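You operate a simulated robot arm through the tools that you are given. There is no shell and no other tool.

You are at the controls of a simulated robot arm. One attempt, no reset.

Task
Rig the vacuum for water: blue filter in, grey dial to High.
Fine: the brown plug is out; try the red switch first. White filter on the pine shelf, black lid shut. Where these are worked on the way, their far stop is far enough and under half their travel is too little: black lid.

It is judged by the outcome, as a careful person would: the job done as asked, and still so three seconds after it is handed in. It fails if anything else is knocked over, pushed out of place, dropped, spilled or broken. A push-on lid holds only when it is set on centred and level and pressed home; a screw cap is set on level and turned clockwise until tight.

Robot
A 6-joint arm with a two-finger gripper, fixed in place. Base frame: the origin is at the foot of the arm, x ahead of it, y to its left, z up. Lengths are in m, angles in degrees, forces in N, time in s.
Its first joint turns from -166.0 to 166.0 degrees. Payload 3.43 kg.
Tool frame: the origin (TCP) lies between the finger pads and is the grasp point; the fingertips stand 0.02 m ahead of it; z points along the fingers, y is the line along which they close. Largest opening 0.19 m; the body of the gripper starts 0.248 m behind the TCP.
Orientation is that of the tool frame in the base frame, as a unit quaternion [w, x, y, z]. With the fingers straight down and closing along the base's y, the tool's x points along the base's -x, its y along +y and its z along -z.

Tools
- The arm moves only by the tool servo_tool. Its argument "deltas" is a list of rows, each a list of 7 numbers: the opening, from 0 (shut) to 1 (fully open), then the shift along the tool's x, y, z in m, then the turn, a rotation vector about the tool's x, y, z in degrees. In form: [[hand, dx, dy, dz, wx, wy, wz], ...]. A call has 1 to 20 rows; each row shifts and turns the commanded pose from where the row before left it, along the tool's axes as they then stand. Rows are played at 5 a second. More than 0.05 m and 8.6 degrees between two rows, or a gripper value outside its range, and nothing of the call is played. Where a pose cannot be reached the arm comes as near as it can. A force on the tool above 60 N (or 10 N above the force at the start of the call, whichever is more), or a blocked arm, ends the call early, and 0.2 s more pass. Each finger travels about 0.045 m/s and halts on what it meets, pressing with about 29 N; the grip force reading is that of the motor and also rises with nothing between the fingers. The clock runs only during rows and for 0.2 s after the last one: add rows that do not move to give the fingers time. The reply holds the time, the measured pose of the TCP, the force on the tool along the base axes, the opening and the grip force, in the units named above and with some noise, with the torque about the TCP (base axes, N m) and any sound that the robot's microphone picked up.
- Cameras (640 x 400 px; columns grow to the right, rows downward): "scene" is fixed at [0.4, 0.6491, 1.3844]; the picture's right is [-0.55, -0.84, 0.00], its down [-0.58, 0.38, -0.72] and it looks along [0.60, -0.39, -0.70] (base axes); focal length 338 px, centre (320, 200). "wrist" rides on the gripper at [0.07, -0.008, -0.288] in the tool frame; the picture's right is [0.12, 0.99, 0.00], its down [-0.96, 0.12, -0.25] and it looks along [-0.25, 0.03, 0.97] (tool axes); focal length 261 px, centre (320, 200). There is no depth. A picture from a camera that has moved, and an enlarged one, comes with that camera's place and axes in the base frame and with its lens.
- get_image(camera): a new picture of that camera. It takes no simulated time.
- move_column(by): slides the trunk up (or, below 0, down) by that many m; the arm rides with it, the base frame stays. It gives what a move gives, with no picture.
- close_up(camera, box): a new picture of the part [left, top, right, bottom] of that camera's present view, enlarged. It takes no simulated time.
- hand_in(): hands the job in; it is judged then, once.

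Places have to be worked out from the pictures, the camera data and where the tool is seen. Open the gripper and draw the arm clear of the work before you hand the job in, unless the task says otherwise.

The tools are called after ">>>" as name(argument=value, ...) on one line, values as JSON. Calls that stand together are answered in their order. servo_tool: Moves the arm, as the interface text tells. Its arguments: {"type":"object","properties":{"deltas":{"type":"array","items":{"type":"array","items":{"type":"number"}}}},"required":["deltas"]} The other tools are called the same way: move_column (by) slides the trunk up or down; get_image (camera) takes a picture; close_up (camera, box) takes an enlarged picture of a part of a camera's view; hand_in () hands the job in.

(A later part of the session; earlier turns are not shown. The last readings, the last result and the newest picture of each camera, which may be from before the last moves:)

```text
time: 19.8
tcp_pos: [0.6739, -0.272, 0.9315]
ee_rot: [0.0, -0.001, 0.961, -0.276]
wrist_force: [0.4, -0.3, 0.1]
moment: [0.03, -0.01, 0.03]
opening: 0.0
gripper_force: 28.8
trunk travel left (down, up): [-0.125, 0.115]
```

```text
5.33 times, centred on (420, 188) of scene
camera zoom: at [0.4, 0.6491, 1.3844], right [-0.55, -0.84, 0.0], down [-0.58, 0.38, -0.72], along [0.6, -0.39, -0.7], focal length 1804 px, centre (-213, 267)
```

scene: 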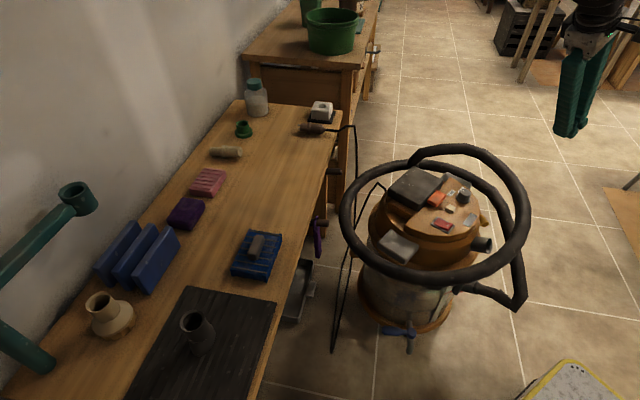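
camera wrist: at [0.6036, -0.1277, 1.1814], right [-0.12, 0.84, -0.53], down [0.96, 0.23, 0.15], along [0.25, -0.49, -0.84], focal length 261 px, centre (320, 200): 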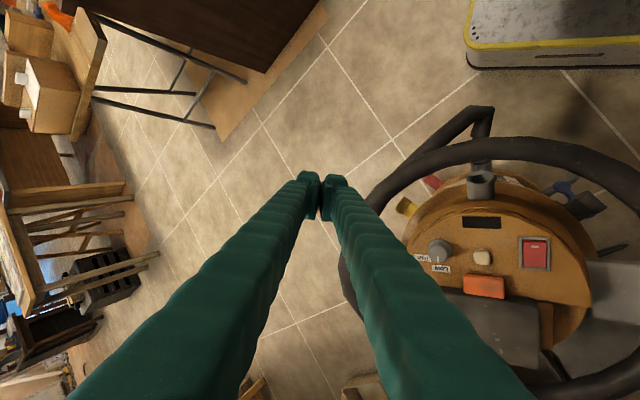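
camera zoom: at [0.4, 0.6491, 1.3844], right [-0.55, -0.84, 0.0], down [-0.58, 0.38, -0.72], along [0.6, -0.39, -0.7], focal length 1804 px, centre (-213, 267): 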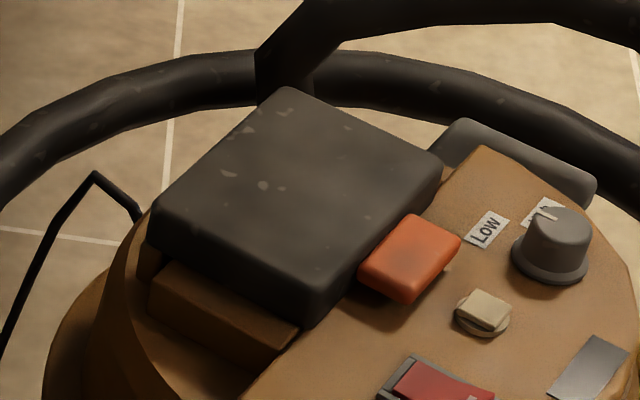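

I have the tab at about (0.833, -0.072), top at z≈0.657, roughly 6 cm wide and 3.5 cm deep, yawed ~14°. I'll come back over it with the fingers about 8 cm apart and aligned to that yaw, stopping above it for a check.

>>> servo_tool(deltas=[[0.42, 0, 0, 0, -8, 0, 0], [0.42, 0, 0, 0, -8, 0, 0], [0.42, 0, 0, 0, -8, 0, 0], [0.42, 0, 0, 0, -8, 0, 0], [0.42, -0.025, 0.033, 0, 0, 0, 0], [0.42, -0.025, 0.033, 0, 0, 0, 0], [0.42, -0.025, 0.033, 0, 0, 0, 0], [0.42, -0.025, 0.033, 0, 0, 0, 0], [0.42, -0.025, 0.033, 0, 0, 0, 0], [0.42, -0.025, 0.033, 0, 0, 0, 0], [0.42, 0, 0, 0, 0, 0, -7], [0.42, 0, 0, 0, 0, 0, -7], [0.42, 0, 0, 0.04, 0, 0, 0], [0.42, 0, 0, 0.04, 0, 0, 0], [0.42, 0, 0, 0.04, 0, 0, 0], [0.42, 0, 0, 0.04, 0, 0, 0], [0.42, 0, 0, 0.03, 0, 0, 0], [0.42, 0, 0, 0, 0, 0, 0]])

>>> get_image(camera="wrist")

>>> close_up(camera="scene", box=[390, 140, 470, 215])

```text
time: 23.6
tcp_pos: [0.8232, -0.0746, 0.7416]
ee_rot: [0.0, -0.121, 0.993, 0.0]
wrist_force: [-1.1, -0.2, -1.0]
moment: [0.01, -0.04, -0.01]
opening: 0.0794
gripper_force: 0.0
trunk travel left (down, up): [-0.125, 0.115]
```

```text
taken
camera wrist: at [0.7572, -0.0994, 1.0298], right [-0.36, 0.93, 0.0], down [0.91, 0.34, 0.25], along [0.23, 0.09, -0.97], focal length 261 px, centre (320, 200)
```

wrist: 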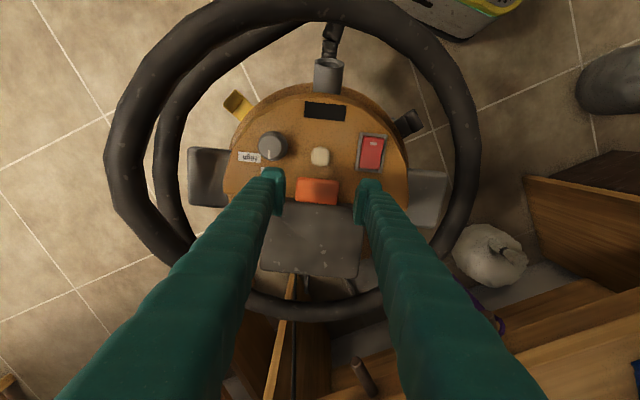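

```text
5.33 times, centred on (430, 178) of scene
camera zoom: at [0.4, 0.6491, 1.3844], right [-0.55, -0.84, 0.0], down [-0.58, 0.38, -0.72], along [0.6, -0.39, -0.7], focal length 1804 px, centre (-267, 320)
```

zoom: 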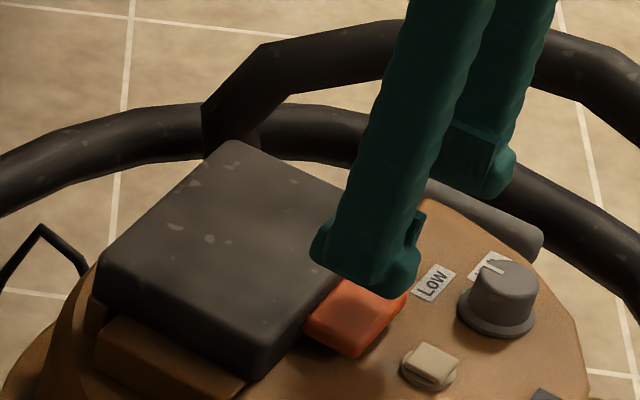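

The fingers look well aligned with the lid. I'll zoom in to check the lateral centring over the tab.

>>> close_up(camera="wrist", box=[240, 130, 400, 250])

```text
3.33 times, centred on (320, 190) of wrist
camera zoom: at [0.7572, -0.0994, 1.0298], right [-0.36, 0.93, 0.0], down [0.91, 0.34, 0.25], along [0.23, 0.09, -0.97], focal length 869 px, centre (320, 233)
```

zoom: 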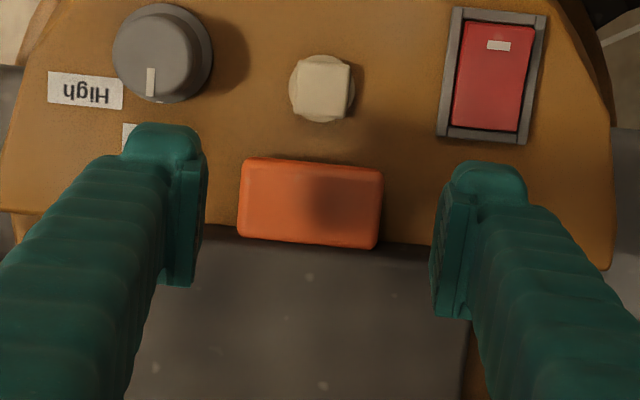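

The tab is centred to ~2 mm between the pads, about 12 mm toward the lid from the TCP. I'll descend beside it and close on its sides.

>>> servo_tool(deltas=[[0.39, 0, -0.002, 0.02, 0, 0, 0], [0.39, 0, 0, 0.02, 0, 0, 0], [0.39, 0, 0, 0.02, 0, 0, 0], [0.39, 0, 0, 0.012, 0, 0, 0], [0.39, 0, 0, 0.0095, 0, 0, 0], [0.39, 0, 0, 0, 0, 0, 0]])

>>> close_up(camera="wrist", box=[240, 130, 400, 250])

>>> close_up(camera="scene", box=[400, 160, 470, 225])

```text
time: 25.0
tcp_pos: [0.8225, -0.0785, 0.6595]
ee_rot: [0.0, -0.122, 0.992, -0.001]
wrist_force: [-0.6, 0.3, 1.2]
moment: [0.02, -0.02, 0.02]
opening: 0.074
gripper_force: 0.1
trunk travel left (down, up): [-0.125, 0.115]
```

```text
3.33 times, centred on (320, 190) of wrist
camera zoom: at [0.7561, -0.1038, 0.9471], right [-0.36, 0.93, 0.0], down [0.91, 0.35, 0.25], along [0.23, 0.09, -0.97], focal length 869 px, centre (320, 233)
```

zoom: 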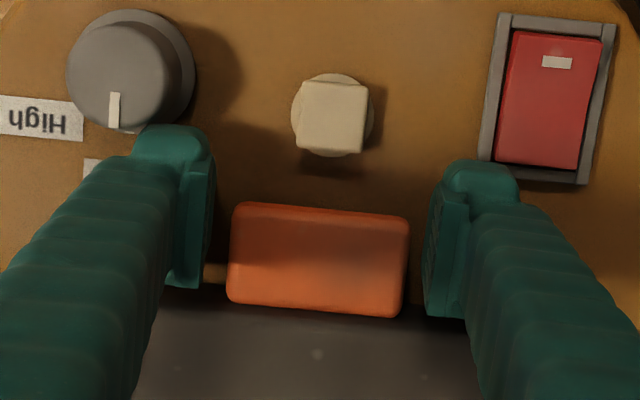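

```text
6.15 times, centred on (435, 192) of scene
camera zoom: at [0.4, 0.6491, 1.3844], right [-0.55, -0.84, 0.0], down [-0.58, 0.38, -0.72], along [0.6, -0.39, -0.7], focal length 2081 px, centre (-388, 246)
```

zoom: 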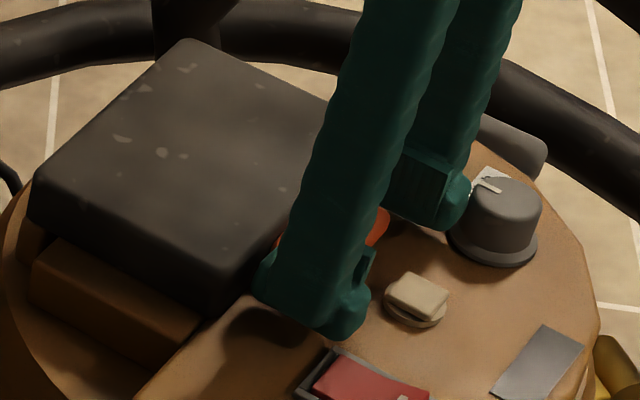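

The tab sits between the pads with clearance on all sides. Closing the grip on it.

>>> servo_tool(deltas=[[0.2, 0, 0, 0, 0, 0, 0], [0.2, 0, 0, 0, 0, 0, 0], [0.2, 0, 0, 0, 0, 0, 0], [0.2, 0, 0, 0, 0, 0, 0]])

>>> close_up(camera="wrist", box=[240, 130, 400, 250])

```text
time: 26.0
tcp_pos: [0.8222, -0.0769, 0.6583]
ee_rot: [0.001, -0.123, 0.992, 0.0]
wrist_force: [-4.0, 9.2, -0.1]
moment: [0.07, 0.16, 0.32]
opening: 0.0632
gripper_force: 29.6
trunk travel left (down, up): [-0.125, 0.115]
```

```text
3.33 times, centred on (320, 190) of wrist
camera zoom: at [0.7561, -0.103, 0.9472], right [-0.36, 0.93, 0.0], down [0.91, 0.35, 0.25], along [0.23, 0.09, -0.97], focal length 869 px, centre (320, 233)
```

zoom: 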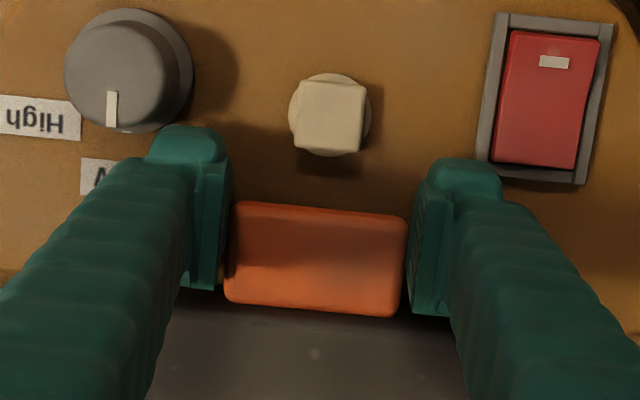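

The grip holds the tab at 0.063 m, with a ~10 N sideways bias, so I'll shift 1.5 mm toward +l to even it. Then I'll lift along the first 20° of an arc about the hinge at the lid's back edge.

>>> servo_tool(deltas=[[0.2, 0, 0.0015, 0, 0, 0, 0], [0.2, -0.00055, 0, -0.01255, 0, 0, 0], [0.2, -0.00164, 0, -0.01246, 0, 0, 0], [0.2, -0.00272, 0, -0.01226, 0, 0, 0], [0.2, -0.00377, 0, -0.01198, 0, 0, 0], [0.2, 0, 0, 0, 0, 0, 0]])

>>> close_up(camera="scene", box=[380, 140, 470, 225])

>>> close_up(camera="wrist", box=[220, 130, 420, 280])

```text
time: 27.4
tcp_pos: [0.8304, -0.0752, 0.7081]
ee_rot: [0.0, -0.122, 0.992, 0.0]
wrist_force: [3.2, -5.5, 0.0]
moment: [-0.13, 0.08, -0.05]
opening: 0.062
gripper_force: 28.7
trunk travel left (down, up): [-0.125, 0.115]
```

```text
4.71 times, centred on (425, 182) of scene
camera zoom: at [0.4, 0.6491, 1.3844], right [-0.55, -0.84, 0.0], down [-0.58, 0.38, -0.72], along [0.6, -0.39, -0.7], focal length 1592 px, centre (-174, 282)
```

zoom: 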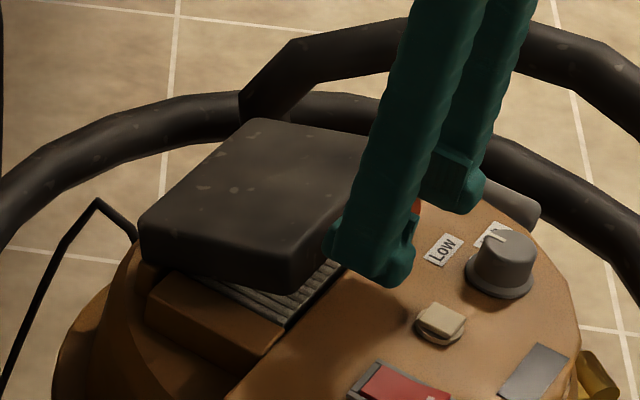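

```text
2.67 times, centred on (320, 205) of wrist
camera zoom: at [0.7651, -0.1003, 0.997], right [-0.36, 0.93, 0.0], down [0.91, 0.34, 0.25], along [0.23, 0.09, -0.97], focal length 695 px, centre (320, 187)
```

zoom: 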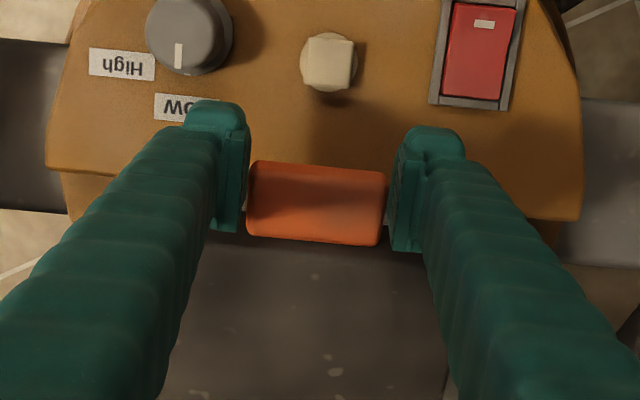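

The lid is swinging up and a pale pleated filter shows inside. I'll continue the arc to 50°.

>>> servo_tool(deltas=[[0.2, -0.00481, 0, -0.01161, 0, 0, 0], [0.2, -0.0058, 0, -0.01114, 0, 0, 0], [0.2, -0.00675, 0, -0.0106, 0, 0, 0], [0.2, -0.00765, 0, -0.00996, 0, 0, 0], [0.2, -0.00849, 0, -0.00926, 0, 0, 0], [0.2, -0.00926, 0, -0.00849, 0, 0, 0], [0.2, 0, 0, 0, 0, 0, 0]])

>>> close_up(camera="scene", box=[370, 120, 470, 215])

>>> close_up(camera="wrist", box=[220, 130, 420, 280])

```text
time: 29.0
tcp_pos: [0.8724, -0.0643, 0.772]
ee_rot: [0.0, -0.121, 0.993, 0.0]
wrist_force: [-0.6, 0.1, -0.2]
moment: [0.02, 0.0, -0.01]
opening: 0.0379
gripper_force: 0.2
trunk travel left (down, up): [-0.125, 0.115]
```

```text
4.21 times, centred on (420, 168) of scene
camera zoom: at [0.4, 0.6491, 1.3844], right [-0.55, -0.84, 0.0], down [-0.58, 0.38, -0.72], along [0.6, -0.39, -0.7], focal length 1424 px, centre (-101, 337)
```

zoom: 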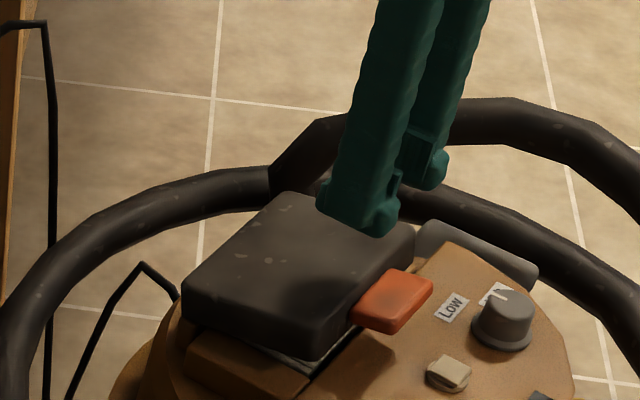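

```text
2.67 times, centred on (320, 205) of wrist
camera zoom: at [0.8072, -0.0899, 1.0593], right [-0.36, 0.93, 0.0], down [0.91, 0.35, 0.25], along [0.23, 0.09, -0.97], focal length 695 px, centre (320, 187)
```

zoom: 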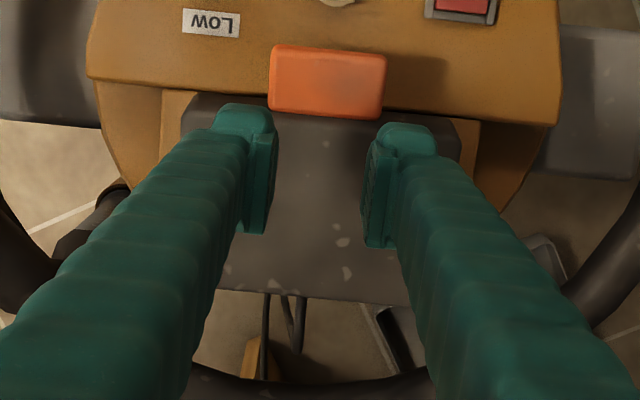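

The tab slipped out, probably because the fingertips met the lid's front face, and the lid dropped back almost shut. The lid is only ~15 cm wide, so I'll open fully and grip it by its two sides instead, where it can pivot freely between the pads.

>>> servo_tool(deltas=[[1, 0, 0, 0, 0, 0, 0], [1, 0, 0, 0, 0, 0, 0], [1, 0, 0, 0, 0, 0, 0], [1, 0, 0, 0, 0, 0, 0], [1, 0, 0, 0, 0, 0, 0], [1, 0, 0, 0, 0, 0, 0], [1, 0, 0, 0, 0, 0, 0], [1, 0, 0, 0, 0, 0, 0], [1, -0.015, 0.001, 0, 0, 0, 0], [1, 0, 0, 0, 0, 0, 0]])

>>> close_up(camera="scene", box=[370, 120, 470, 215])

>>> get_image(camera="wrist")

```text
time: 31.2
tcp_pos: [0.8879, -0.0579, 0.7686]
ee_rot: [0.0, -0.122, 0.993, 0.0]
wrist_force: [-0.5, 0.5, -0.3]
moment: [0.0, 0.0, 0.02]
opening: 0.1898
gripper_force: 0.0
trunk travel left (down, up): [-0.125, 0.115]
```

```text
4.21 times, centred on (420, 168) of scene
camera zoom: at [0.4, 0.6491, 1.3844], right [-0.55, -0.84, 0.0], down [-0.58, 0.38, -0.72], along [0.6, -0.39, -0.7], focal length 1424 px, centre (-101, 337)
```

zoom: 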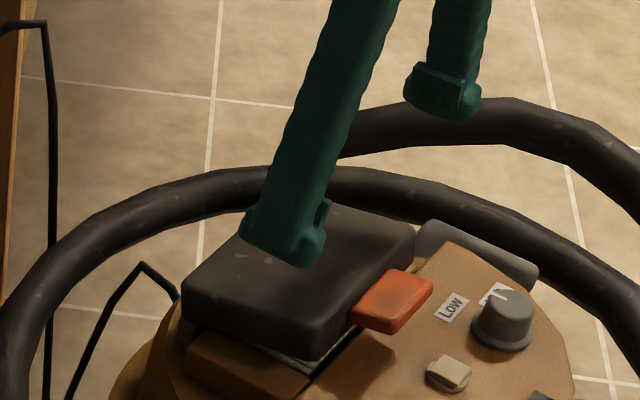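

```text
taken
camera wrist: at [0.8212, -0.0844, 1.0584], right [-0.36, 0.93, 0.0], down [0.91, 0.34, 0.25], along [0.23, 0.09, -0.97], focal length 261 px, centre (320, 200)
```

wrist: 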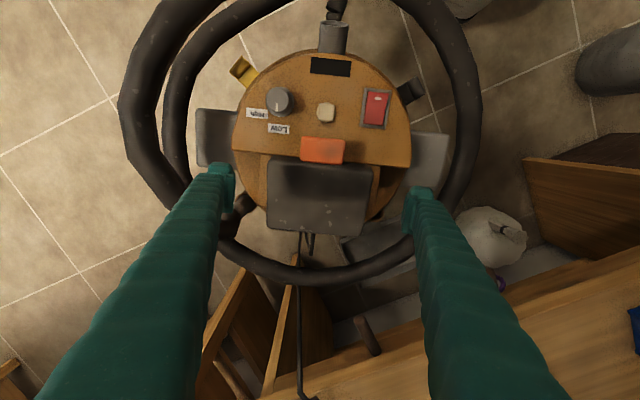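

The lid is resting slightly ajar and staying put, so the hinge has some friction. I'll zoom in to place the fingers along its sides.

>>> close_up(camera="wrist", box=[210, 120, 430, 270])

>>> close_up(camera="scene", box=[390, 165, 445, 215])

```text
2.67 times, centred on (320, 195) of wrist
camera zoom: at [0.8212, -0.0844, 1.0584], right [-0.36, 0.93, 0.0], down [0.91, 0.34, 0.25], along [0.23, 0.09, -0.97], focal length 695 px, centre (320, 213)
```

zoom: 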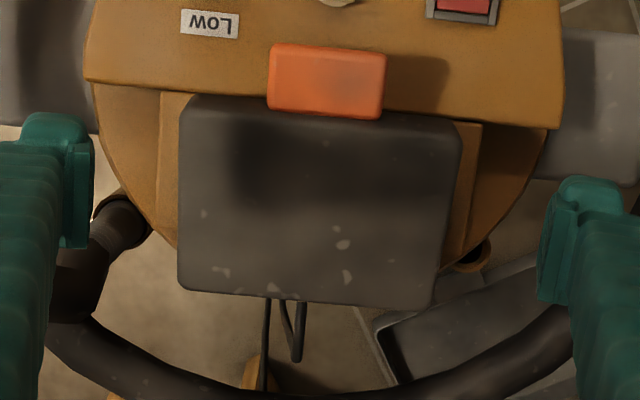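

```text
8.00 times, centred on (418, 190) of scene
camera zoom: at [0.4, 0.6491, 1.3844], right [-0.55, -0.84, 0.0], down [-0.58, 0.38, -0.72], along [0.6, -0.39, -0.7], focal length 2706 px, centre (-460, 280)
```

zoom: 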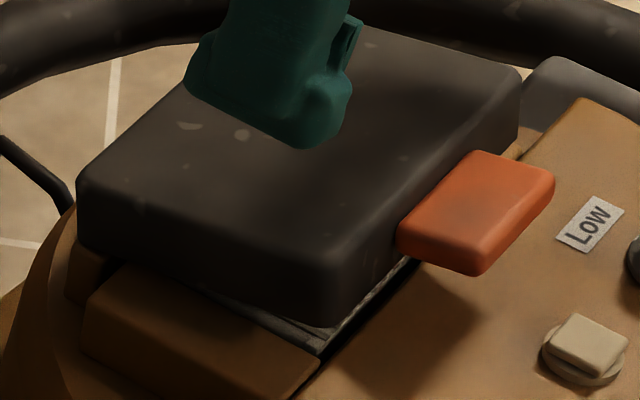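

The lid is centred between the open fingers, with the TCP about 3 cm behind its front edge. I'll descend so the pads flank it at z≈0.665 and the tips stay above the box rim, then close gently.

>>> servo_tool(deltas=[[1, 0, 0, 0.03, 0, 0, 0], [1, 0, 0, 0.03, 0, 0, 0], [1, 0, 0, 0.03, 0, 0, 0], [1, 0, 0, 0.0136, 0, 0, 0], [1, 0, 0, 0, 0, 0, 0]])

>>> close_up(camera="wrist", box=[210, 110, 430, 260])

>>> close_up(camera="scene", box=[370, 140, 460, 225])

```text
time: 32.4
tcp_pos: [0.8852, -0.0607, 0.6652]
ee_rot: [0.0, -0.121, 0.993, 0.0]
wrist_force: [-0.6, 0.2, 0.5]
moment: [-0.03, -0.03, 0.01]
opening: 0.1901
gripper_force: 0.1
trunk travel left (down, up): [-0.125, 0.115]
```

```text
2.67 times, centred on (320, 185) of wrist
camera zoom: at [0.8191, -0.0858, 0.9541], right [-0.36, 0.93, 0.0], down [0.91, 0.35, 0.25], along [0.23, 0.09, -0.97], focal length 695 px, centre (320, 240)
```

zoom: 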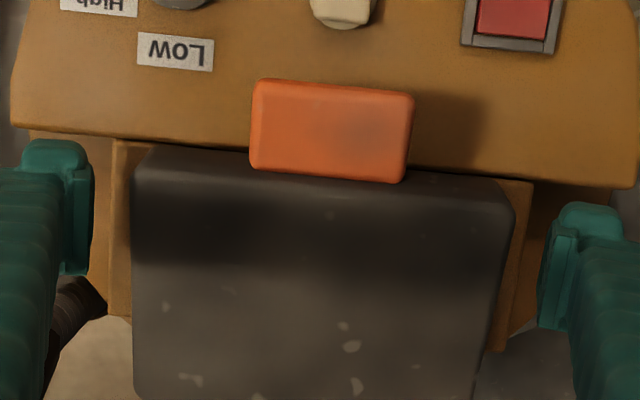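

```text
4.71 times, centred on (415, 182) of scene
camera zoom: at [0.4, 0.6491, 1.3844], right [-0.55, -0.84, 0.0], down [-0.58, 0.38, -0.72], along [0.6, -0.39, -0.7], focal length 1592 px, centre (-127, 282)
```

zoom: 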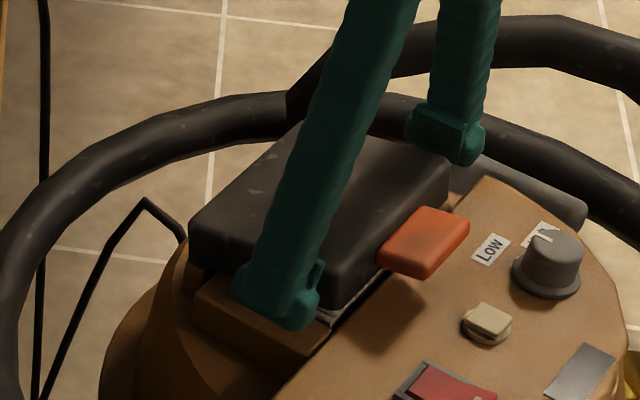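

The pads flank the lid evenly. Closing on its sides.

>>> servo_tool(deltas=[[0.65, 0, 0, 0, 0, 0, 0], [0.65, 0, 0, 0, 0, 0, 0], [0.65, 0, 0, 0, 0, 0, 0], [0.65, 0, 0, 0, 0, 0, 0], [0.65, 0, 0, 0, 0, 0, 0]])

>>> close_up(camera="wrist", box=[210, 110, 430, 260])

```text
time: 33.6
tcp_pos: [0.8865, -0.061, 0.6651]
ee_rot: [0.0, -0.122, 0.993, 0.0]
wrist_force: [2.3, -4.8, 0.9]
moment: [0.06, -0.03, 0.17]
opening: 0.1616
gripper_force: 29.1
trunk travel left (down, up): [-0.125, 0.115]
```

```text
2.67 times, centred on (320, 185) of wrist
camera zoom: at [0.8192, -0.0863, 0.9543], right [-0.36, 0.93, 0.0], down [0.91, 0.34, 0.25], along [0.23, 0.09, -0.97], focal length 695 px, centre (320, 240)
```

zoom: 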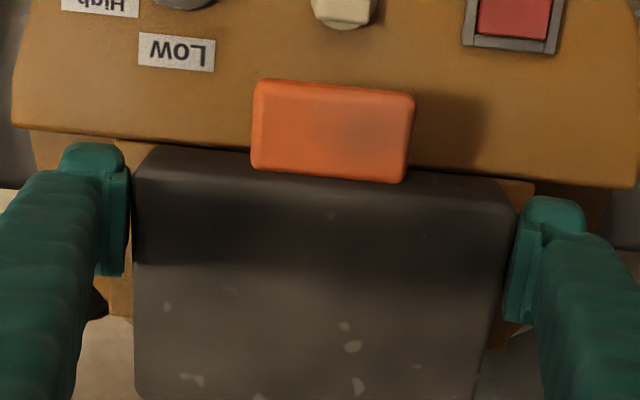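

Gripped at 0.162 m across. I'll lift along a small arc about the hinge, checking forces as it goes.

>>> servo_tool(deltas=[[0.65, -0.0026, 0, -0.0074, 0, 0, 0], [0.65, -0.0031, 0, -0.0069, 0, 0, 0], [0.65, -0.0038, 0, -0.0065, 0, 0, 0], [0.65, -0.0043, 0, -0.0063, 0, 0, 0], [0.65, 0, 0, 0, 0, 0, 0]])

>>> close_up(camera="scene", box=[370, 130, 460, 215])

>>> close_up(camera="wrist", box=[210, 110, 430, 260])

```text
time: 34.8
tcp_pos: [0.8998, -0.0572, 0.6925]
ee_rot: [-0.001, -0.122, 0.993, 0.0]
wrist_force: [-0.7, -14.1, 0.0]
moment: [0.0, 0.33, 0.96]
opening: 0.1558
gripper_force: 29.1
trunk travel left (down, up): [-0.125, 0.115]
```

```text
4.71 times, centred on (415, 172) of scene
camera zoom: at [0.4, 0.6491, 1.3844], right [-0.55, -0.84, 0.0], down [-0.58, 0.38, -0.72], along [0.6, -0.39, -0.7], focal length 1592 px, centre (-127, 329)
```

zoom: 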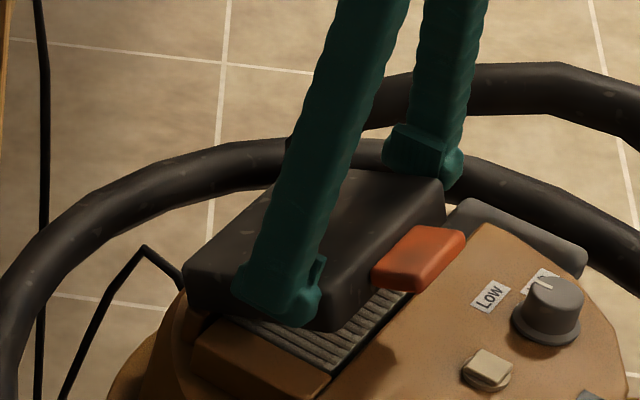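

```text
2.67 times, centred on (320, 185) of wrist
camera zoom: at [0.8328, -0.0823, 0.9823], right [-0.36, 0.93, 0.0], down [0.91, 0.34, 0.25], along [0.23, 0.09, -0.97], focal length 695 px, centre (320, 240)
```

zoom: 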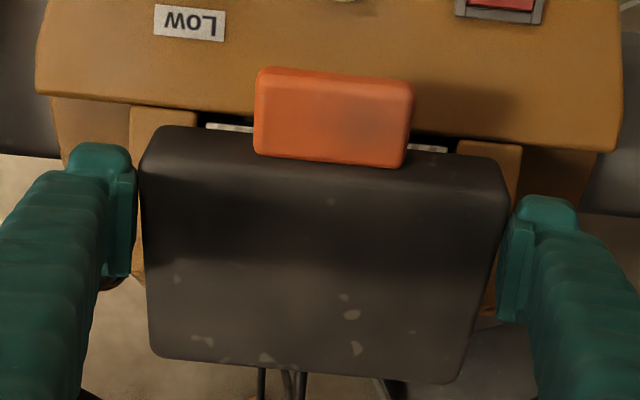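

The lid is at roughly 20° and following. There's a ~14 N sideways bias, so I'll shift 2 mm toward -l and continue the arc.

>>> servo_tool(deltas=[[0.65, -0.0024, -0.002, -0.0029, 0, 0, 0], [0.65, -0.0024, 0, -0.0029, 0, 0, 0], [0.65, -0.0053, 0, -0.0054, 0, 0, 0], [0.65, -0.0057, 0, -0.0049, 0, 0, 0], [0.65, 0, 0, 0, 0, 0, 0]])

>>> close_up(camera="scene", box=[370, 130, 460, 215])

>>> close_up(camera="wrist", box=[210, 110, 430, 260])

```text
time: 36.0
tcp_pos: [0.9164, -0.0529, 0.7093]
ee_rot: [0.0, -0.123, 0.992, 0.0]
wrist_force: [-6.6, -4.0, 0.2]
moment: [0.21, 0.51, 0.03]
opening: 0.1545
gripper_force: 28.4
trunk travel left (down, up): [-0.125, 0.115]
```

```text
4.71 times, centred on (415, 172) of scene
camera zoom: at [0.4, 0.6491, 1.3844], right [-0.55, -0.84, 0.0], down [-0.58, 0.38, -0.72], along [0.6, -0.39, -0.7], focal length 1592 px, centre (-127, 329)
```

zoom: 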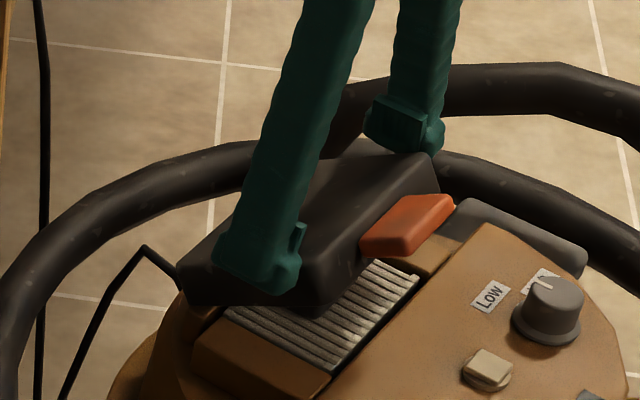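

```text
2.67 times, centred on (320, 185) of wrist
camera zoom: at [0.8502, -0.078, 0.9984], right [-0.36, 0.93, 0.0], down [0.91, 0.35, 0.25], along [0.23, 0.09, -0.97], focal length 695 px, centre (320, 240)
```

zoom: 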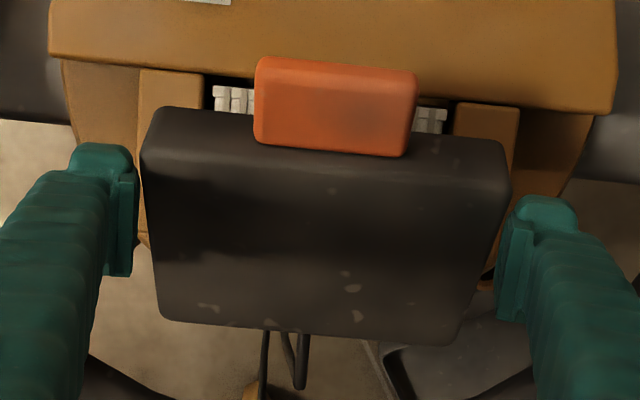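

The lid is at about 35° and the white ribbed filter is visible. I'll continue the arc.

>>> servo_tool(deltas=[[0.65, -0.006, 0, -0.0048, 0, 0, 0], [0.65, -0.0065, 0, -0.004, 0, 0, 0], [0.65, -0.0069, 0, -0.0035, 0, 0, 0], [0.65, -0.0072, 0, -0.0028, 0, 0, 0], [0.65, 0, 0, 0, 0, 0, 0]])

>>> close_up(camera="scene", box=[370, 120, 460, 205])

>>> close_up(camera="wrist", box=[210, 110, 430, 260])

```text
time: 37.2
tcp_pos: [0.9421, -0.0461, 0.7244]
ee_rot: [0.0, -0.121, 0.993, 0.0]
wrist_force: [-0.1, -0.1, 0.2]
moment: [-0.03, -0.01, 0.02]
opening: 0.1233
gripper_force: 0.0
trunk travel left (down, up): [-0.125, 0.115]
```

```text
4.71 times, centred on (415, 162) of scene
camera zoom: at [0.4, 0.6491, 1.3844], right [-0.55, -0.84, 0.0], down [-0.58, 0.38, -0.72], along [0.6, -0.39, -0.7], focal length 1592 px, centre (-127, 376)
```

zoom: 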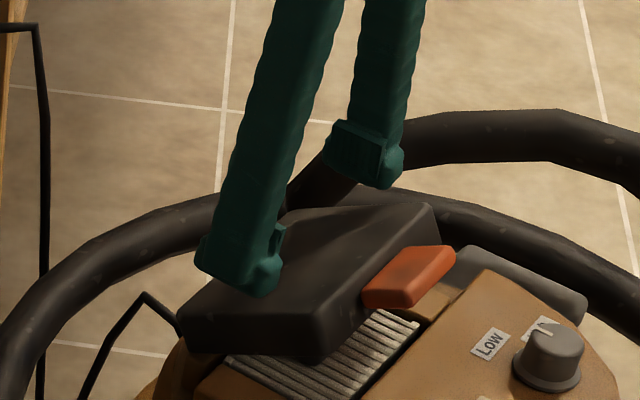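

```text
2.67 times, centred on (320, 185) of wrist
camera zoom: at [0.8754, -0.0715, 1.0138], right [-0.36, 0.93, 0.0], down [0.91, 0.35, 0.25], along [0.23, 0.09, -0.97], focal length 695 px, centre (320, 240)
```

zoom: 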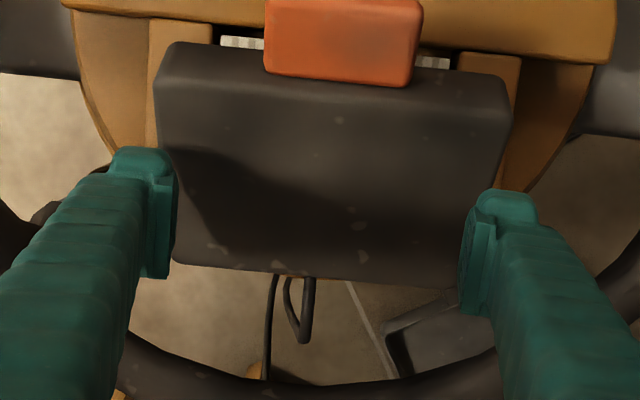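

The lid slipped again near 35–40°, but friction holds it around 25–30°. That leaves enough gap to push it from underneath, so I'll rise, back off toward -f, close the fingers and tilt them toward the lid.

>>> servo_tool(deltas=[[0.7, 0, 0, -0.04, 0, 0, 0], [0.7, 0, 0, -0.04, 0, 0, 0], [0.4, 0.045, 0, 0, 0, 0, 0], [0.2, 0.045, 0, 0, 0, 0, 0], [0, 0.045, 0, 0, 0, 0, 0], [0, 0.045, 0, 0, 0, 0, 0], [0, 0, 0, 0, 0, -8, 0], [0, 0, 0, 0, 0, -8, 0], [0, 0, 0, 0, 0, -8, 0], [0, 0, 0, 0, 0, -8, 0], [0, 0, 0, 0, 0, -8, 0], [0, 0, 0, 0, 0, -5, 0], [0, 0, 0, 0, 0, 0, 0]])

>>> close_up(camera="scene", box=[370, 120, 480, 225])

>>> get_image(camera="wrist")

```text
time: 40.0
tcp_pos: [0.7654, -0.0916, 0.8036]
ee_rot: [0.381, -0.113, 0.916, 0.047]
wrist_force: [0.0, -0.1, -0.3]
moment: [-0.02, 0.0, -0.01]
opening: 0.0001
gripper_force: 28.8
trunk travel left (down, up): [-0.125, 0.115]
```

```text
3.81 times, centred on (425, 172) of scene
camera zoom: at [0.4, 0.6491, 1.3844], right [-0.55, -0.84, 0.0], down [-0.58, 0.38, -0.72], along [0.6, -0.39, -0.7], focal length 1288 px, centre (-80, 305)
```

zoom: 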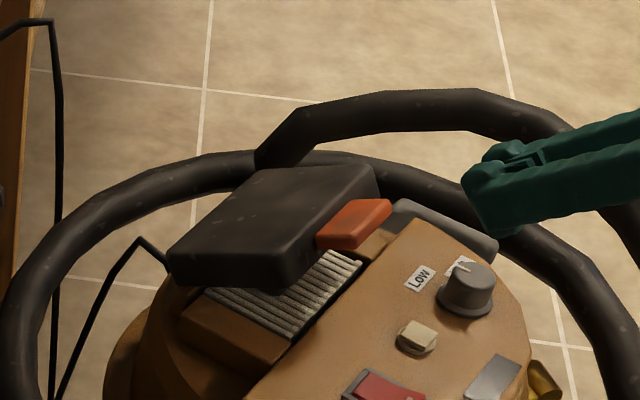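

```text
taken
camera wrist: at [0.5222, -0.1605, 0.959], right [-0.32, 0.94, -0.08], down [0.46, 0.23, 0.86], along [0.83, 0.24, -0.51], focal length 261 px, centre (320, 200)
```

wrist: 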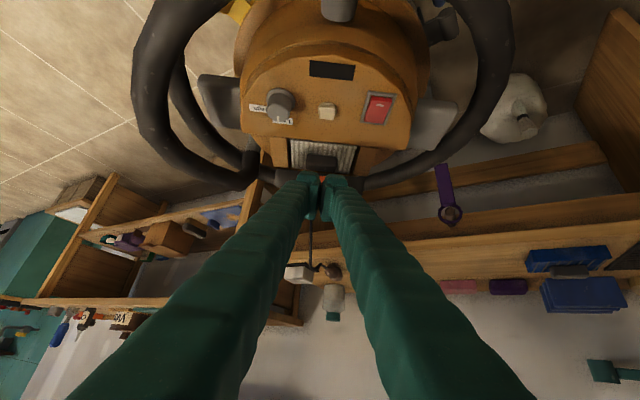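

The lid is holding at ~27° and the white filter is in plain view below it. I'll lower the tilted, closed fingers in front of the lid, above the button, then move forward until the tips are just under the orange tab.

>>> servo_tool(deltas=[[0, 0.0256, 0, 0.0256, 0, 0, 0], [0, 0.0256, 0, 0.0256, 0, 0, 0], [0, 0.0256, 0, 0.0256, 0, 0, 0], [0, -0.0195, 0, 0.0195, 0, 0, 0], [0, -0.0195, 0, 0.0195, 0, 0, 0], [0, 0, 0, 0, 0, 0, 0]])

>>> close_up(camera="scene", box=[370, 140, 470, 225])

>>> close_up(camera="wrist", box=[220, 80, 420, 230])

```text
time: 41.4
tcp_pos: [0.8211, -0.0753, 0.6961]
ee_rot: [0.38, -0.113, 0.917, 0.047]
wrist_force: [-0.4, 0.1, -0.2]
moment: [-0.02, -0.01, 0.01]
opening: 0.0
gripper_force: 29.3
trunk travel left (down, up): [-0.125, 0.115]
```

```text
4.71 times, centred on (420, 182) of scene
camera zoom: at [0.4, 0.6491, 1.3844], right [-0.55, -0.84, 0.0], down [-0.58, 0.38, -0.72], along [0.6, -0.39, -0.7], focal length 1592 px, centre (-151, 282)
```

zoom: 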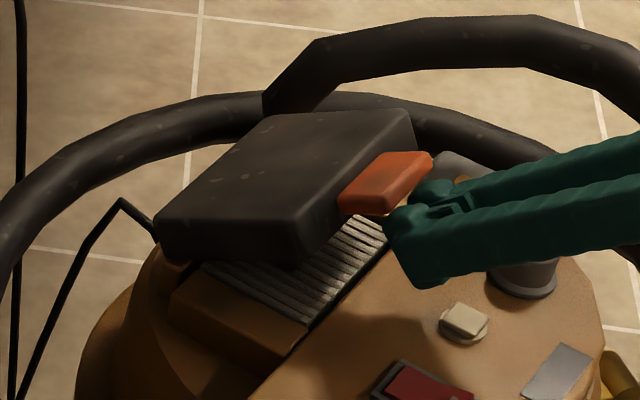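

```text
2.67 times, centred on (320, 155) of wrist
camera zoom: at [0.5767, -0.1441, 0.8518], right [-0.32, 0.94, -0.08], down [0.46, 0.23, 0.86], along [0.83, 0.24, -0.51], focal length 695 px, centre (320, 320)
```

zoom: 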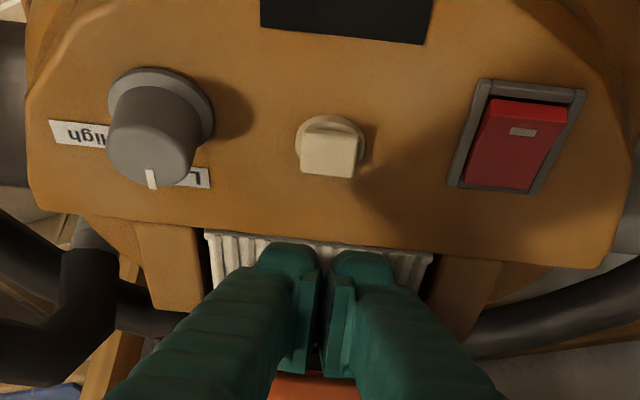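

The tips are just under the tab. I'll move forward and up in small steps to wedge the lid higher.

>>> servo_tool(deltas=[[0, -0.0106, 0, 0.0035, 0, 0, 0], [0, -0.0106, 0, 0.0035, 0, 0, 0], [0, -0.0106, 0, 0.0035, 0, 0, 0], [0, -0.0106, 0, 0.0035, 0, 0, 0], [0, 0, 0, 0, 0, 0, 0]])

>>> close_up(camera="scene", box=[370, 130, 470, 215])

```text
time: 42.6
tcp_pos: [0.8604, -0.0671, 0.7171]
ee_rot: [0.379, -0.113, 0.917, 0.046]
wrist_force: [-0.2, -0.9, 0.8]
moment: [0.01, 0.02, -0.02]
opening: 0.0
gripper_force: 29.0
trunk travel left (down, up): [-0.125, 0.115]
```

```text
4.71 times, centred on (420, 172) of scene
camera zoom: at [0.4, 0.6491, 1.3844], right [-0.55, -0.84, 0.0], down [-0.58, 0.38, -0.72], along [0.6, -0.39, -0.7], focal length 1592 px, centre (-151, 329)
```

zoom: 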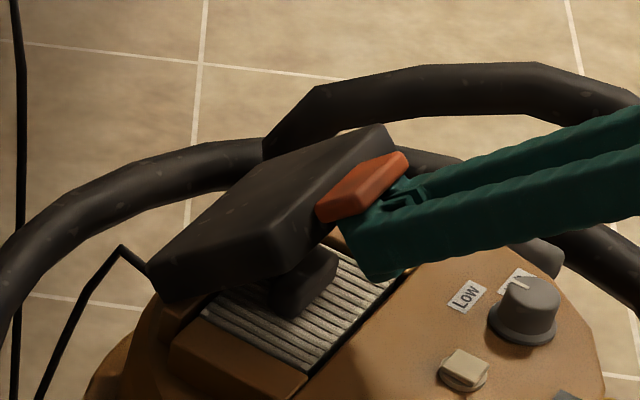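

The lid is at about 45° with almost no force, and the white filter's dark grip shows beneath it. I'll keep pushing up and forward, staying above that grip.

>>> servo_tool(deltas=[[0, -0.0113, 0, 0, 0, 0, 0], [0, -0.0113, 0, 0, 0, 0, 0], [0, -0.0113, 0, 0, 0, 0, 0], [0, -0.0113, 0, 0, 0, 0, 0], [0, 0, 0, 0, 0, 0, 0]])

>>> close_up(camera="scene", box=[370, 120, 470, 205])

```text
time: 43.8
tcp_pos: [0.8895, -0.06, 0.7498]
ee_rot: [0.38, -0.113, 0.917, 0.047]
wrist_force: [-0.6, -0.5, 0.5]
moment: [0.0, 0.0, -0.04]
opening: 0.0
gripper_force: 29.0
trunk travel left (down, up): [-0.125, 0.115]
```

```text
4.71 times, centred on (420, 162) of scene
camera zoom: at [0.4, 0.6491, 1.3844], right [-0.55, -0.84, 0.0], down [-0.58, 0.38, -0.72], along [0.6, -0.39, -0.7], focal length 1592 px, centre (-151, 376)
```

zoom: 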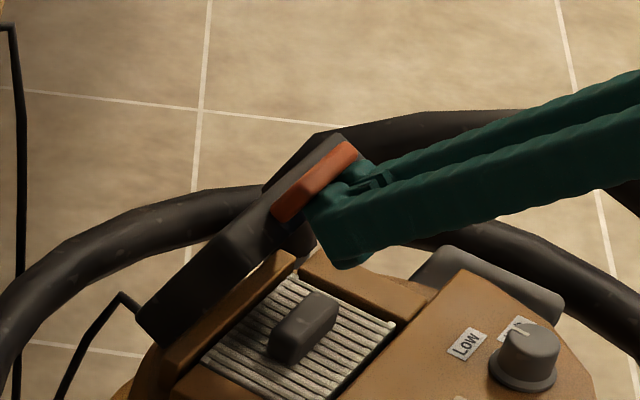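

The lid is at about 65–70°. I'll now push mainly forward to bring it past vertical to its stop.

>>> servo_tool(deltas=[[0, -0.0092, 0, 0.00495, 0, 0, 0], [0, -0.0092, 0, 0.00495, 0, 0, 0], [0, -0.0092, 0, 0.00495, 0, 0, 0], [0, -0.0092, 0, 0.00495, 0, 0, 0], [0, 0, 0, 0, 0, 0, 0]])

>>> close_up(camera="scene", box=[370, 120, 470, 205])

```text
time: 45.0
tcp_pos: [0.9317, -0.049, 0.7603]
ee_rot: [0.38, -0.112, 0.917, 0.046]
wrist_force: [0.1, 0.3, 0.2]
moment: [-0.03, 0.01, -0.01]
opening: 0.0
gripper_force: 29.3
trunk travel left (down, up): [-0.125, 0.115]
```

```text
4.71 times, centred on (420, 162) of scene
camera zoom: at [0.4, 0.6491, 1.3844], right [-0.55, -0.84, 0.0], down [-0.58, 0.38, -0.72], along [0.6, -0.39, -0.7], focal length 1592 px, centre (-151, 376)
```

zoom: 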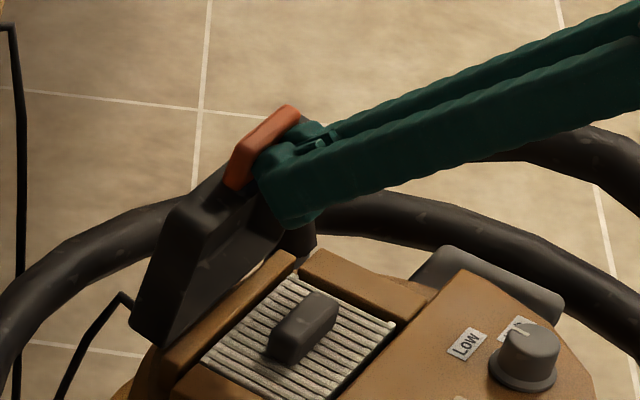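

The lid is near vertical. A bit more forward to find the far stop.

>>> servo_tool(deltas=[[0, -0.0071, 0, 0.0071, 0, 0, 0], [0, -0.0071, 0, 0.0071, 0, 0, 0], [0, -0.0071, 0, 0.0071, 0, 0, 0], [0, 0, 0, 0, 0, 0, 0]])

>>> close_up(camera="scene", box=[370, 120, 470, 205])

```text
time: 46.0
tcp_pos: [0.9596, -0.0406, 0.7589]
ee_rot: [0.381, -0.112, 0.917, 0.046]
wrist_force: [-0.7, -0.3, -0.1]
moment: [-0.02, 0.03, -0.01]
opening: 0.0001
gripper_force: 28.7
trunk travel left (down, up): [-0.125, 0.115]
```

```text
4.71 times, centred on (420, 162) of scene
camera zoom: at [0.4, 0.6491, 1.3844], right [-0.55, -0.84, 0.0], down [-0.58, 0.38, -0.72], along [0.6, -0.39, -0.7], focal length 1592 px, centre (-151, 376)
```

zoom: 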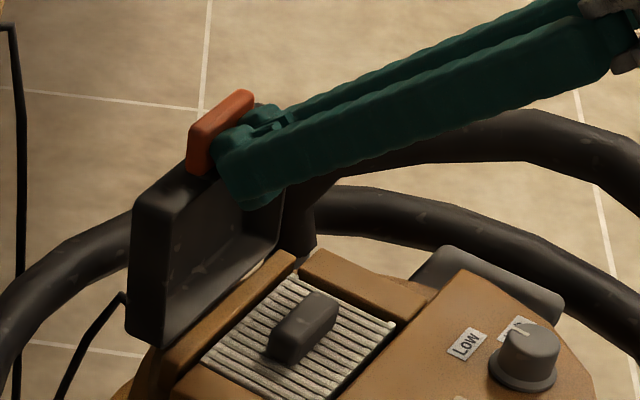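

Past vertical now, with still no stop force. Two more small steps.

>>> servo_tool(deltas=[[0, -0.0071, 0, 0.0071, 0, 0, 0], [0, -0.0071, 0, 0.0071, 0, 0, 0], [0, 0, 0, 0, 0, 0, 0]])

>>> close_up(camera="scene", box=[370, 120, 470, 205])

```text
time: 46.8
tcp_pos: [0.979, -0.0377, 0.7583]
ee_rot: [0.38, -0.113, 0.917, 0.047]
wrist_force: [-12.8, -1.3, -2.4]
moment: [-0.04, 0.05, 0.21]
opening: 0.0061
gripper_force: 29.1
trunk travel left (down, up): [-0.125, 0.115]
```

```text
4.71 times, centred on (420, 162) of scene
camera zoom: at [0.4, 0.6491, 1.3844], right [-0.55, -0.84, 0.0], down [-0.58, 0.38, -0.72], along [0.6, -0.39, -0.7], focal length 1592 px, centre (-151, 376)
```

zoom: 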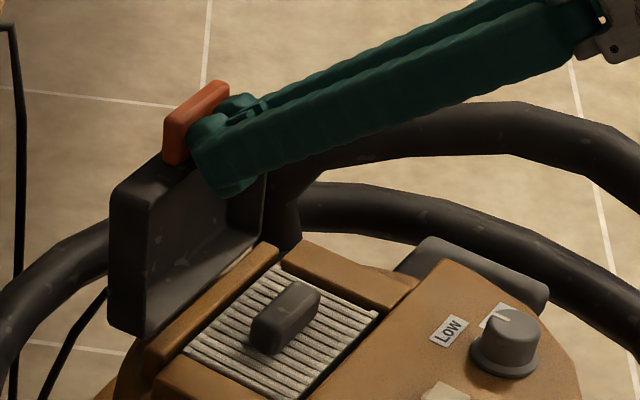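

The lid reached its stop (≈13 N) and the vacuum body itself shifted slightly under that push. I'm backing off at once to see where it settles.

>>> servo_tool(deltas=[[0, 0.0106, 0, -0.0106, 0, 0, 0], [0, 0.0141, 0, -0.0141, 0, 0, 0], [0, 0, 0, 0, 0, 0, 0], [0, 0, 0, 0, 0, 0, 0]])

>>> close_up(camera="scene", box=[370, 120, 470, 205])

>>> get_image(camera="scene")

```text
time: 47.8
tcp_pos: [0.9449, -0.0442, 0.7598]
ee_rot: [0.38, -0.112, 0.917, 0.046]
wrist_force: [0.0, 0.0, 0.0]
moment: [0.0, -0.02, 0.0]
opening: 0.0
gripper_force: 28.7
trunk travel left (down, up): [-0.125, 0.115]
```

```text
4.71 times, centred on (420, 162) of scene
camera zoom: at [0.4, 0.6491, 1.3844], right [-0.55, -0.84, 0.0], down [-0.58, 0.38, -0.72], along [0.6, -0.39, -0.7], focal length 1592 px, centre (-151, 376)
```

zoom: 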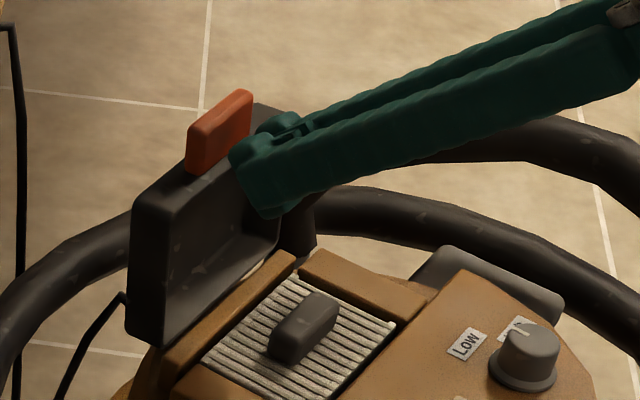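

```text
taken
```

scene: 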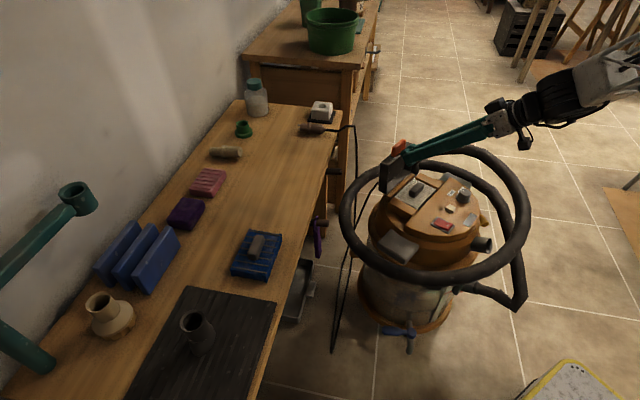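

The vacuum rocked back exactly to where it stood, and the lid is staying open past vertical. I'll retreat, straighten the tool and look straight down at the white filter.

>>> servo_tool(deltas=[[0, 0.006, 0, -0.044, 0, 0, 0], [0, 0.006, 0, -0.044, 0, 0, 0], [0, 0.006, 0, -0.044, 0, 0, 0], [0, 0.006, 0, -0.044, 0, 0, 0], [0, 0, 0, 0, 0, 7.5, 0], [0, 0, 0, 0, 0, 7.5, 0], [0, 0, 0, 0, 0, 7.5, 0], [0, 0, 0, 0, 0, 7.5, 0], [0, 0, 0, 0, 0, 7.5, 0], [0, 0, 0, 0, 0, 7.5, 0], [0, 0, 0, 0, 0, 0, 0]])

>>> get_image(camera="wrist")

>>> close_up(camera="scene", box=[370, 130, 470, 215])

```text
time: 50.2
tcp_pos: [0.807, -0.0811, 0.8681]
ee_rot: [-0.001, -0.122, 0.992, -0.001]
wrist_force: [-0.1, -0.7, 0.4]
moment: [0.02, 0.01, -0.01]
opening: 0.0
gripper_force: 29.1
trunk travel left (down, up): [-0.125, 0.115]
```

```text
taken
camera wrist: at [0.7406, -0.1047, 1.1563], right [-0.36, 0.93, 0.0], down [0.91, 0.34, 0.25], along [0.23, 0.09, -0.97], focal length 261 px, centre (320, 200)
```

wrist: 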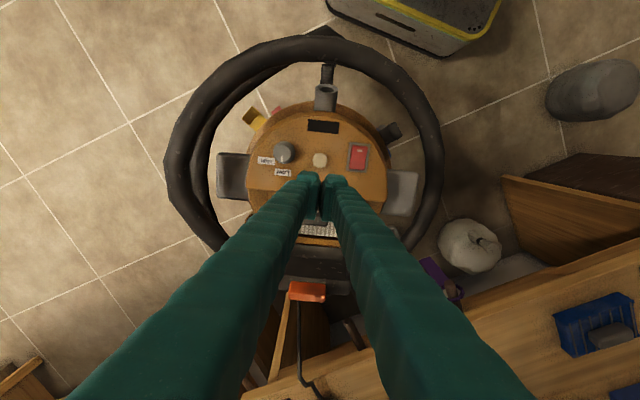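

```text
4.71 times, centred on (420, 172) of scene
camera zoom: at [0.4, 0.6491, 1.3844], right [-0.55, -0.84, 0.0], down [-0.58, 0.38, -0.72], along [0.6, -0.39, -0.7], focal length 1592 px, centre (-151, 329)
```

zoom: 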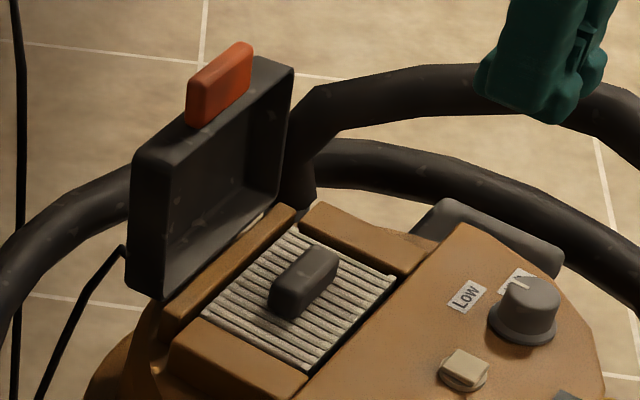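

The lid is standing open on its own. Before gripping the white filter I'll check the arm's reach over the shelf with the tool vertical at a safe height. That tells me what tilt I need when picking and placing.

>>> servo_tool(deltas=[[0, 0, 0, -0.03, 0, 0, -6.5], [0, 0, 0, 0, 0, 0, -6.5], [0, 0, 0, 0, 0, 0, -6.5], [0, 0, 0, 0, 0, 0, -6.5], [0, -0.0308, 0.0304, 0, 0, 0, 0], [0, -0.0308, 0.0304, 0, 0, 0, 0], [0, -0.0308, 0.0304, 0, 0, 0, 0], [0, -0.0308, 0.0304, 0, 0, 0, 0], [0, -0.0308, 0.0304, 0, 0, 0, 0], [0, -0.0308, 0.0304, 0, 0, 0, 0], [0, -0.0308, 0.0304, 0, 0, 0, 0], [0, -0.0308, 0.0304, 0, 0, 0, 0], [0, -0.0308, 0.0304, 0, 0, 0, 0], [0, -0.0308, 0.0304, 0, 0, 0, 0], [0, -0.0308, 0.0304, 0, 0, 0, 0], [0, -0.0308, 0.0304, 0, 0, 0, 0], [0, -0.0308, 0.0304, 0, 0, 0, 0], [0, 0, 0, 0, 0, 0, 0]])

>>> get_image(camera="wrist")

>>> get_image(camera="scene")

```text
time: 54.0
tcp_pos: [0.8607, 0.4813, 0.8962]
ee_rot: [-0.001, -0.342, 0.94, -0.001]
wrist_force: [0.3, -0.3, -0.1]
moment: [-0.04, 0.04, 0.0]
opening: 0.0
gripper_force: 28.9
trunk travel left (down, up): [-0.125, 0.115]
```

```text
taken
camera wrist: at [0.812, 0.4302, 1.1854], right [-0.73, 0.68, 0.0], down [0.66, 0.71, 0.25], along [0.17, 0.18, -0.97], focal length 261 px, centre (320, 200)
```

wrist: 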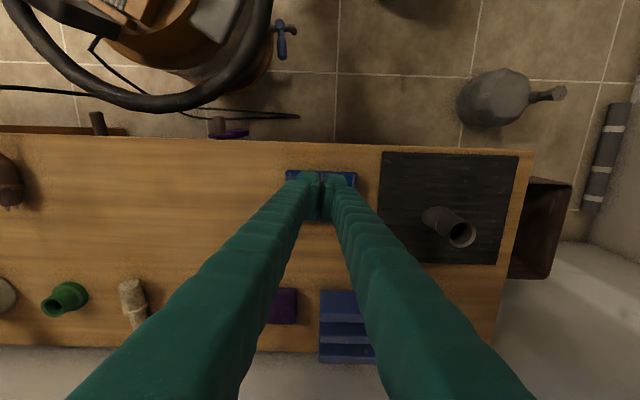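

```text
taken
```

scene: 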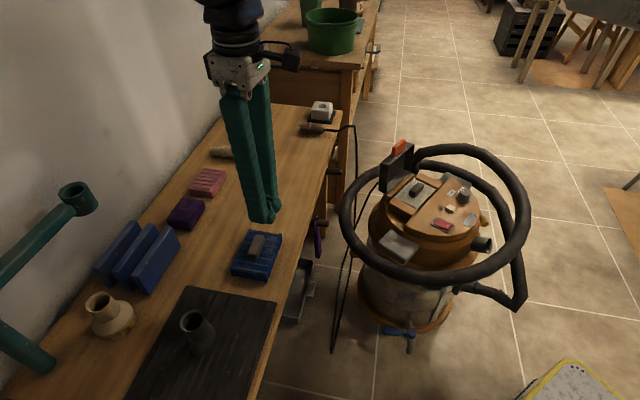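

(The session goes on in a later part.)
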